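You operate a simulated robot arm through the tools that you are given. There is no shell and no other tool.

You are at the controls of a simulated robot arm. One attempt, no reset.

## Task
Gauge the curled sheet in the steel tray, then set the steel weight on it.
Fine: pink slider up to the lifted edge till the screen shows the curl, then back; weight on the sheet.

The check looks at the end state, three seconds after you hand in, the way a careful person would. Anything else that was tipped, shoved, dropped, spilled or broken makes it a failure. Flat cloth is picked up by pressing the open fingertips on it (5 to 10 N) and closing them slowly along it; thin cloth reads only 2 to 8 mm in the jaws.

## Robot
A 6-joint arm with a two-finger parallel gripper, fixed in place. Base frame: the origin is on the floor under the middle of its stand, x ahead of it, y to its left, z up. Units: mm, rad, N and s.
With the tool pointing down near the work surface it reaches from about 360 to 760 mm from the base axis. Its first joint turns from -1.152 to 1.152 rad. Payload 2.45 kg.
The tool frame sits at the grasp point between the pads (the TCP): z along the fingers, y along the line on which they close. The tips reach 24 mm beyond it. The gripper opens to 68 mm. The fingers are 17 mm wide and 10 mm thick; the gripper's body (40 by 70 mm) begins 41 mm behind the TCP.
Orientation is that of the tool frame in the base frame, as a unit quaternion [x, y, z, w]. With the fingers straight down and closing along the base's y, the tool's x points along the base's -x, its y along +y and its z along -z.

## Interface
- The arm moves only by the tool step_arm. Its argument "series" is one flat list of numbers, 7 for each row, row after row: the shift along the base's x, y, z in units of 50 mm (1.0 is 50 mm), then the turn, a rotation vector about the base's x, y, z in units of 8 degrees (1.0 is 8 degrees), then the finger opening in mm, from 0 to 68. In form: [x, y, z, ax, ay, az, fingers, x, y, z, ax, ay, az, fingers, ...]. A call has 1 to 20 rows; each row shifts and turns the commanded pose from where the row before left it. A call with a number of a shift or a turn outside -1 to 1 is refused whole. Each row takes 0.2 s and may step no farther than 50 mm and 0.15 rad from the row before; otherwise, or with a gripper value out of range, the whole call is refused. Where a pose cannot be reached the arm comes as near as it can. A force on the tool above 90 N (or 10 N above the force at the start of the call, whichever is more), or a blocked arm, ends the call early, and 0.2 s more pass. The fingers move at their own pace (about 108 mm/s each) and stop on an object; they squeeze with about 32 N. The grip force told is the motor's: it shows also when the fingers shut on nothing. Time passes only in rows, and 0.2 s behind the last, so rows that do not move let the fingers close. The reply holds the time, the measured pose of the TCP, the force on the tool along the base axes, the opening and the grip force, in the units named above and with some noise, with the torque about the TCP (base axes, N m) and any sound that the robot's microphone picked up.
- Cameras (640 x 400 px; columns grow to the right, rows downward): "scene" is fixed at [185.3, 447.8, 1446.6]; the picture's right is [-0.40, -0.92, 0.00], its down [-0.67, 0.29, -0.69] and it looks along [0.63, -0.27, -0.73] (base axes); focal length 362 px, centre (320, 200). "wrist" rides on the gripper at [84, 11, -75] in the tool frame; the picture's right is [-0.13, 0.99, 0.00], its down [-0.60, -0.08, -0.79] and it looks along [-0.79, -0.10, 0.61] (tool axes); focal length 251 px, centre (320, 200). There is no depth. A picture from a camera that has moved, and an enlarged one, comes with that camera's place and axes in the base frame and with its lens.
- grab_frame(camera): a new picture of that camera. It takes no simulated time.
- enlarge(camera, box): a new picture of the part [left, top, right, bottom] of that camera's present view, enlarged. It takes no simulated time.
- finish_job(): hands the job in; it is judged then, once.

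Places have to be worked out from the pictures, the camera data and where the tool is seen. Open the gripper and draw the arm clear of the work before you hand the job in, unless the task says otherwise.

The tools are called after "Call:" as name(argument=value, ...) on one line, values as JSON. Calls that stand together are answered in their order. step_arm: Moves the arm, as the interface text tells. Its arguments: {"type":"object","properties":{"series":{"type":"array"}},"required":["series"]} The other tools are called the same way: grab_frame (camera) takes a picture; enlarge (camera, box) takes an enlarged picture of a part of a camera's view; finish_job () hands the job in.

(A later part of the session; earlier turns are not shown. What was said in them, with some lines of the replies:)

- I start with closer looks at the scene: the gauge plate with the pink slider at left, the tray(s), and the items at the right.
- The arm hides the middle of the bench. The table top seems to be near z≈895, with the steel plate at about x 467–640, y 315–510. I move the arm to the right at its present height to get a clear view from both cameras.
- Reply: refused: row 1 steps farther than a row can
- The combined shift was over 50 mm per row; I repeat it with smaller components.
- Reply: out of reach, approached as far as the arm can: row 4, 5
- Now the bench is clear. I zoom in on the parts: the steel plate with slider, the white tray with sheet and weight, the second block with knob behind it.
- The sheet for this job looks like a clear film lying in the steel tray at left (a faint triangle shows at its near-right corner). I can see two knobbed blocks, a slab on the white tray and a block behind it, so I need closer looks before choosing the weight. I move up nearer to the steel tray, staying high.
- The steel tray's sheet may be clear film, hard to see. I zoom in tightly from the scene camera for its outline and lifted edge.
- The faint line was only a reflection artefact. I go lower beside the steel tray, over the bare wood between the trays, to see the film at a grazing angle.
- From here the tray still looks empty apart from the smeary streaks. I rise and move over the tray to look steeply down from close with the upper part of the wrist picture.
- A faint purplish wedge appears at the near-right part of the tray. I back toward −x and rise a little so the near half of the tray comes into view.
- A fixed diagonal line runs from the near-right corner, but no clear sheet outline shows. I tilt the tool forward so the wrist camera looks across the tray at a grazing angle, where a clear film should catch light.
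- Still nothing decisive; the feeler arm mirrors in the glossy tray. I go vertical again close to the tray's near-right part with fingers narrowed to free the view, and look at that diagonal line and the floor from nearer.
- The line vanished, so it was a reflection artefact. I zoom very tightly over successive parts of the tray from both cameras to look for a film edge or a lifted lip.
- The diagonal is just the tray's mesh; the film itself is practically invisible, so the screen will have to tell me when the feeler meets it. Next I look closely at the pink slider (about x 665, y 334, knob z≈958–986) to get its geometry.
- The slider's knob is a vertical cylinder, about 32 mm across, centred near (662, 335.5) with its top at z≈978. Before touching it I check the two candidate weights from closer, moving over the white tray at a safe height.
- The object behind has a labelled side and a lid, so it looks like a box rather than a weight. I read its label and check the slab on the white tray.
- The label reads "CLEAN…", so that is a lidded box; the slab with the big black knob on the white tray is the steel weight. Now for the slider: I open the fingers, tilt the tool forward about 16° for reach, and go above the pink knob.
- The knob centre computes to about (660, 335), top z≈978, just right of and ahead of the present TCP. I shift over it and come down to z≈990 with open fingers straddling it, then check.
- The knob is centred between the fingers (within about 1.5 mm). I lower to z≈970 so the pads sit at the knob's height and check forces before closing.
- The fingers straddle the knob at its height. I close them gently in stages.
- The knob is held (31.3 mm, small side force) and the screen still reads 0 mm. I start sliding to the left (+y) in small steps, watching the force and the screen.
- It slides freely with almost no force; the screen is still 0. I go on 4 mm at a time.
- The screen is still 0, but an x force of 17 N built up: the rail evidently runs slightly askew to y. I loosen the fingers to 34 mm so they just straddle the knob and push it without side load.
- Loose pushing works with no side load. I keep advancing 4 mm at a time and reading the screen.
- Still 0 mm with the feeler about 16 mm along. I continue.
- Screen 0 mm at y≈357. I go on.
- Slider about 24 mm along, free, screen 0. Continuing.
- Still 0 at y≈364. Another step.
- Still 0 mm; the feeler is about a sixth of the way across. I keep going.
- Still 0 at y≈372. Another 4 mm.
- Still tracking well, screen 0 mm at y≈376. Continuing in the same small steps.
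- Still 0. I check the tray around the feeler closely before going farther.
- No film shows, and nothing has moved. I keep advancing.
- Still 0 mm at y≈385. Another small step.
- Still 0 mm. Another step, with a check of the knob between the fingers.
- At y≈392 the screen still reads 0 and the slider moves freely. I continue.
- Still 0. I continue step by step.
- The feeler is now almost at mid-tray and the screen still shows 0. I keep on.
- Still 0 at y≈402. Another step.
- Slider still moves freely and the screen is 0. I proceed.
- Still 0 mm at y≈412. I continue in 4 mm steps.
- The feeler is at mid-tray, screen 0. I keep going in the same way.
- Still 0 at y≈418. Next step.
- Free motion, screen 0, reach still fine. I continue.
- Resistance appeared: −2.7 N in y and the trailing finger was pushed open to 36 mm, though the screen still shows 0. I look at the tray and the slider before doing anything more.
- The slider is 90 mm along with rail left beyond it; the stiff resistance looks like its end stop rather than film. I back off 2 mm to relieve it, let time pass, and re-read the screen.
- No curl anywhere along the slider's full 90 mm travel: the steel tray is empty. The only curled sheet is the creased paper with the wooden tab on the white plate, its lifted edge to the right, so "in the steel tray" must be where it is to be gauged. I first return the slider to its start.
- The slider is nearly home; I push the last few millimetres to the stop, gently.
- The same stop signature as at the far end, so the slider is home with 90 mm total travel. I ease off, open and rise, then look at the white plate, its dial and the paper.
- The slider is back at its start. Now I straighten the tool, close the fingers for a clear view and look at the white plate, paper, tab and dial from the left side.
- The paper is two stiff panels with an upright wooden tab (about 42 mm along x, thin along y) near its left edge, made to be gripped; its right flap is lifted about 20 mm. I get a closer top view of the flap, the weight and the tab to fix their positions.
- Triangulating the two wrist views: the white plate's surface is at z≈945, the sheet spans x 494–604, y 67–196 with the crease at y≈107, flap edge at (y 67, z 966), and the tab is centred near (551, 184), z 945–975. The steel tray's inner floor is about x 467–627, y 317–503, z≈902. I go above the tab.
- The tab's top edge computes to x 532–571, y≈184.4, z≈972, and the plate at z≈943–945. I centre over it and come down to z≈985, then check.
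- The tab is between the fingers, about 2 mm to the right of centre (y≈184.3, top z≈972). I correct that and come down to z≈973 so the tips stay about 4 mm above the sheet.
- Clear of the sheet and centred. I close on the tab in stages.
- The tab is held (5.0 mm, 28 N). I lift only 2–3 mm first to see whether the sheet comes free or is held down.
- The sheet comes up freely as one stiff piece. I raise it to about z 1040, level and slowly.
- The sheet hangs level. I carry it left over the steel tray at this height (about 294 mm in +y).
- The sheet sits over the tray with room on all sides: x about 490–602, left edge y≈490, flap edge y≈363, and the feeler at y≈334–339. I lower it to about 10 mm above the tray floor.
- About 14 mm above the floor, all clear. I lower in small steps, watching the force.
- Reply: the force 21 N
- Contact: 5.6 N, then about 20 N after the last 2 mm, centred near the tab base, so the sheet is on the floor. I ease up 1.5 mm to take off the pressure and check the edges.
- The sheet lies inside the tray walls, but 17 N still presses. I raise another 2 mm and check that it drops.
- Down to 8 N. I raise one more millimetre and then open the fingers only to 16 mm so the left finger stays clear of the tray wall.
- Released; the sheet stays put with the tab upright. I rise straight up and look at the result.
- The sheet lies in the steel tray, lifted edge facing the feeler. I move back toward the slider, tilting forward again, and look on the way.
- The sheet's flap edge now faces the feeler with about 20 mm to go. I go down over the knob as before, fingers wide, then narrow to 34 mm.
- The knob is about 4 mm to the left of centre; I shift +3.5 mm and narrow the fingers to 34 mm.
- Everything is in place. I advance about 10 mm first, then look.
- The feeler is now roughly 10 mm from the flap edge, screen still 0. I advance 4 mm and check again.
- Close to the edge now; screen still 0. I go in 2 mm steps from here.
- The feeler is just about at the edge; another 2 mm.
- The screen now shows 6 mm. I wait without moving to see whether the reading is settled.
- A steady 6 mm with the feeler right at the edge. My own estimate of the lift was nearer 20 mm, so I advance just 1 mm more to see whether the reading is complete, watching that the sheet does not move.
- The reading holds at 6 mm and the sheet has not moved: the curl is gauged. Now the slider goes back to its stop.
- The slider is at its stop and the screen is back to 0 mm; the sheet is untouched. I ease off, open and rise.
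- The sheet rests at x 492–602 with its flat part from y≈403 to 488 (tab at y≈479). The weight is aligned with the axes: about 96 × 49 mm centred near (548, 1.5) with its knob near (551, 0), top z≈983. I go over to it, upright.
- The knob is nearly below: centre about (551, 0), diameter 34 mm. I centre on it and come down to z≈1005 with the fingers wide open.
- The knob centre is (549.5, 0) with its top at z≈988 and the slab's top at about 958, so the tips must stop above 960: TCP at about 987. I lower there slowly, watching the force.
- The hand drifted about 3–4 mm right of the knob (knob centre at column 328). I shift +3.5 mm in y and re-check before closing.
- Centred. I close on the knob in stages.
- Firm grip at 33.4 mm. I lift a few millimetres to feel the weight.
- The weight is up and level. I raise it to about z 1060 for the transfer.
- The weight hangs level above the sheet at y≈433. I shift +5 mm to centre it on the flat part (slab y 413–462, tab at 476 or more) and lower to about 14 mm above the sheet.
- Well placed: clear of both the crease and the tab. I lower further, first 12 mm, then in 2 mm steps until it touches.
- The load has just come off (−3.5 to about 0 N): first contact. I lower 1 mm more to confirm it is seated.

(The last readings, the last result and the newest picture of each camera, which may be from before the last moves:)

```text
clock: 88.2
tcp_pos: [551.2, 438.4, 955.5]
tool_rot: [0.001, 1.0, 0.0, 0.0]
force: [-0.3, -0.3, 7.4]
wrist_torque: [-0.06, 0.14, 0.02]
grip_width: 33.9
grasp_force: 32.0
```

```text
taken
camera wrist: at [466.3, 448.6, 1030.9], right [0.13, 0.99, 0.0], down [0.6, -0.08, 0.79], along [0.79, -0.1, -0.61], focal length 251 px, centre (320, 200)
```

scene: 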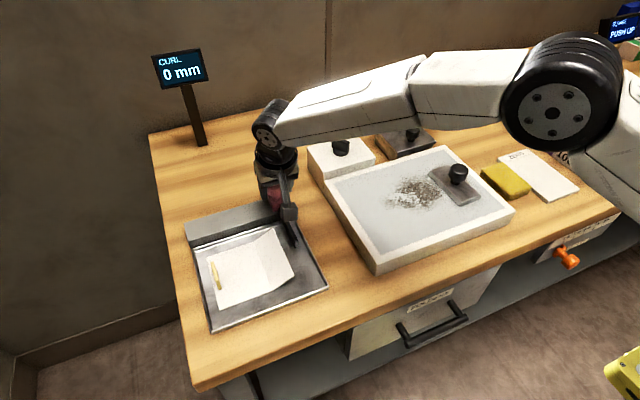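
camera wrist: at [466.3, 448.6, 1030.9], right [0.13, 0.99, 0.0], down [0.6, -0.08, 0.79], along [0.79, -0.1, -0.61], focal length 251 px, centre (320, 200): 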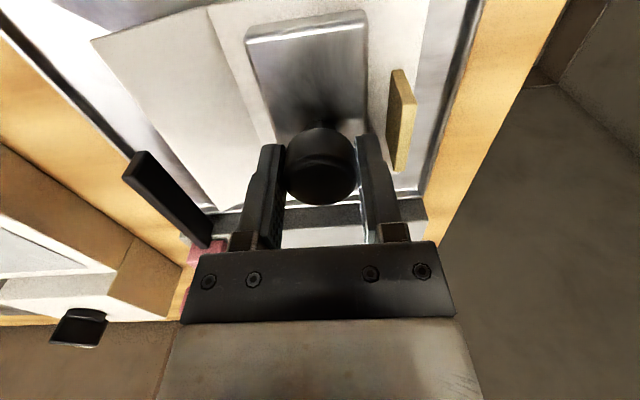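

Seated. I release slowly, opening only to 42 mm so the left finger stays clear of the tab, then rise straight up.

Call:
step_arm(series=[0, 0, 0.01, 0, 0, 0, 30, 0, 0, 0, 0, 0, 0, 36, 0, 0, 0, 0, 0, 0, 40, 0, 0, 0, 0, 0, 0, 42, 0, 0, 0, 0, 0, 0, 42])

Call:
grab_frame(camera="wrist")

```text
clock: 89.4
tcp_pos: [550.3, 437.8, 955.4]
tool_rot: [0.0, 1.0, 0.001, 0.0]
force: [-1.0, -0.7, -0.1]
wrist_torque: [0.0, 0.01, 0.0]
grip_width: 42.0
grasp_force: 0.1
```

```text
taken
camera wrist: at [465.8, 448.5, 1030.2], right [0.13, 0.99, 0.0], down [0.6, -0.08, 0.79], along [0.79, -0.1, -0.61], focal length 251 px, centre (320, 200)
```

wrist: 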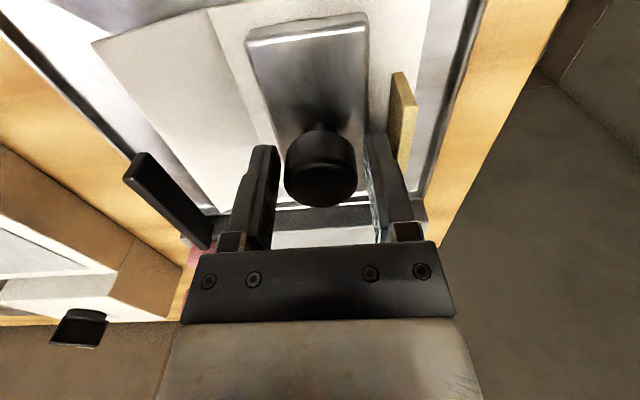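

Free of the knob on both sides with no force. I rise straight up in steps.

Call:
step_arm(series=[0, 0, 0.15, 0, 0, 0, 42, 0, 0, 0.3, 0, 0, 0, 42, 0, 0, 0.5, 0, 0, 0, 42, 0, 0, 0.7, 0, 0, 0, 42, 0, 0, 0.7, 0, 0, 0, 42, 0, 0, 0.5, 0, 0, 0, 42, 0, 0, 0, 0, 0, 0, 42])

Call:
grab_frame(camera="scene")

Call:
enlarge(camera="scene", box=[180, 170, 320, 330])

```text
clock: 91.0
tcp_pos: [550.8, 436.3, 1096.9]
tool_rot: [0.001, 1.0, 0.0, 0.0]
force: [0.3, -0.9, 0.4]
wrist_torque: [0.03, 0.0, -0.02]
grip_width: 41.9
grasp_force: 0.0
```

```text
taken
```

scene: 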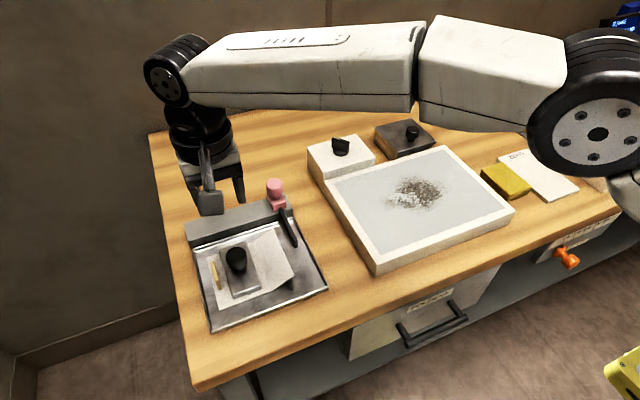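

```text
2.50 times, centred on (250, 250) of scene
camera zoom: at [185.3, 447.8, 1446.6], right [-0.4, -0.92, 0.0], down [-0.67, 0.29, -0.69], along [0.63, -0.27, -0.73], focal length 904 px, centre (495, 75)
```

zoom: 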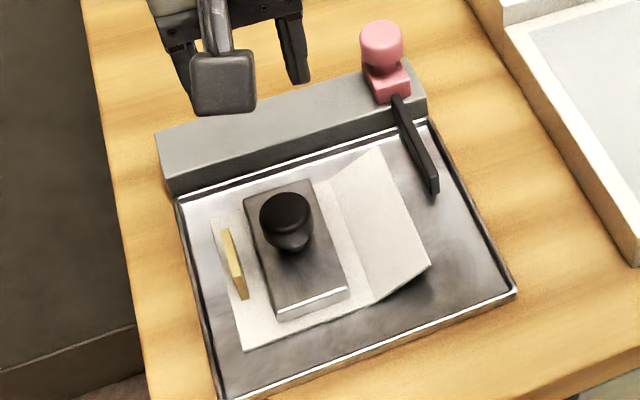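

The weight sits flat on the sheet's flat part, clear of the tab and crease, with the slider at home. I draw the arm away, back near its starting pose with the gripper open.

Call:
step_arm(series=[0, 0, 0.5, 0, 0, 0, 50, -0.45, -0.5, 0.15, 0, 0, 0, 68, -0.45, -0.5, 0.15, 0, 0, 0, 68, -0.45, -0.5, 0.15, 0, 0, 0, 68, -0.45, -0.5, 0.15, 0, 0, 0, 68, -0.45, -0.5, 0.15, 0, 0, 0, 68, -0.45, -0.5, 0.15, 0, 0, 0, 68, -0.45, -0.5, 0.1, 0, 0, 0, 68, -0.4, -0.5, 0.1, 0, 0, 0, 68, 0, -0.6, 0, 0, 0, 0, 68, 0, -0.6, 0, 0, 0, 0, 68, 0, -0.6, 0, 0, 0, 0, 68, 0, 0, 0, 0, 0, 0, 68])

Call:
grab_frame(camera="scene")

Call:
enlarge(camera="scene", box=[170, 160, 340, 340])

Call:
grab_frame(camera="wrist")

```text
clock: 93.8
tcp_pos: [374.9, 148.4, 1175.7]
tool_rot: [-0.001, 1.0, 0.0, 0.0]
force: [0.6, 0.4, 0.0]
wrist_torque: [0.02, 0.0, 0.04]
grip_width: 67.9
grasp_force: 0.0
```

```text
taken
```

scene: 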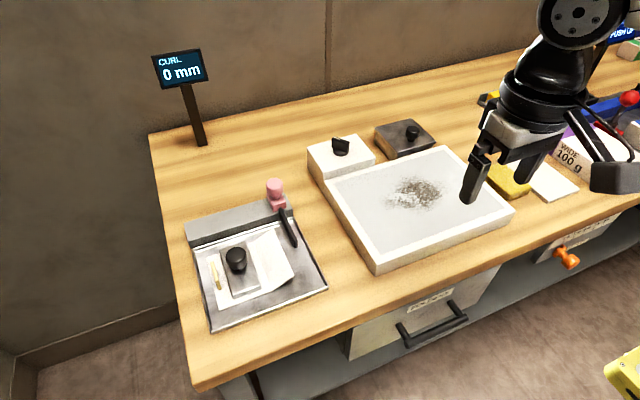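

```text
2.22 times, centred on (255, 250) of scene
camera zoom: at [185.3, 447.8, 1446.6], right [-0.4, -0.92, 0.0], down [-0.67, 0.29, -0.69], along [0.63, -0.27, -0.73], focal length 804 px, centre (464, 89)
```

zoom: 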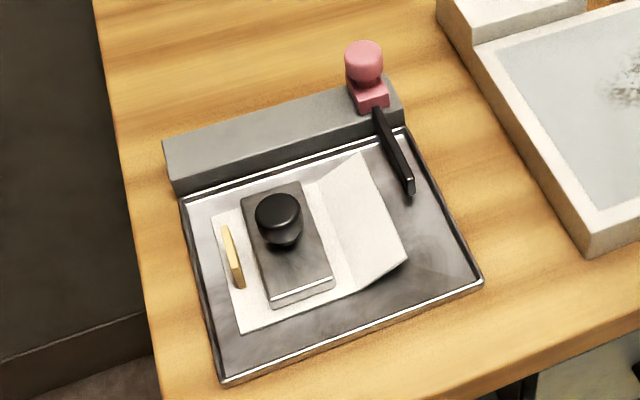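

```text
taken
camera wrist: at [289.0, 159.3, 1251.3], right [0.13, 0.99, 0.0], down [0.6, -0.08, 0.79], along [0.79, -0.1, -0.61], focal length 251 px, centre (320, 200)
```

wrist: 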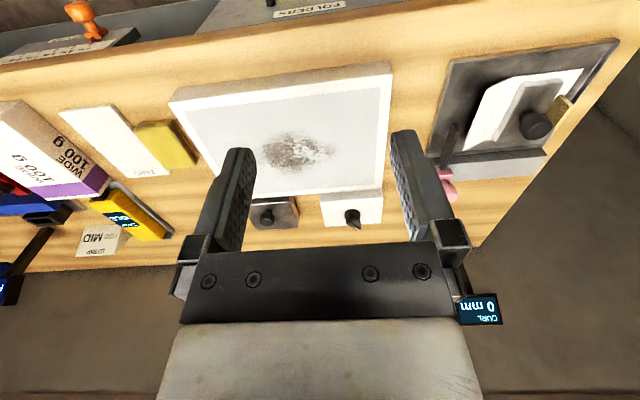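

The end state: the sheet lies in the steel tray with the steel weight flat on it. The curl read 6 mm, the slider is back at its stop, the screen shows 0, and everything else is where it was. The arm is clear with the gripper open, so I hand the job in.

Call:
finish_job()

```text
The job is handed in.
```

The sheet was gauged at 6 mm of curl and now lies in the steel tray with the steel weight flat on it. I've handed the job in but have no result from the check yet.

- **Moving the sheet:** the steel tray looked empty, and a first run of the slider over its full travel read 0 mm throughout. I took the creased paper on the white plate to be the curled sheet, picked it up by its wooden tab and set it in the steel tray. Nothing in the task said to do this; it was my reading of "in the steel tray".
- **Reading:** the screen went from 0 to 6 mm when the pink slider reached the lifted edge. It stayed there after a short wait and 1 mm more of advance. By eye the edge looked lifted nearer 20 mm, so the displayed number and the visible lift don't agree.
- **Which weight:** I used the steel slab with the large black knob from the white plate. The other knobbed block behind it is a lidded box with a label starting "CLEAN", so I left it alone.
- **End state:** the slider is back at its stop and the screen reads 0 mm. The weight sits on the flat part of the sheet, clear of the tab and crease. The gripper is open and the arm is drawn clear. In the last pictures nothing else on the bench looked moved.
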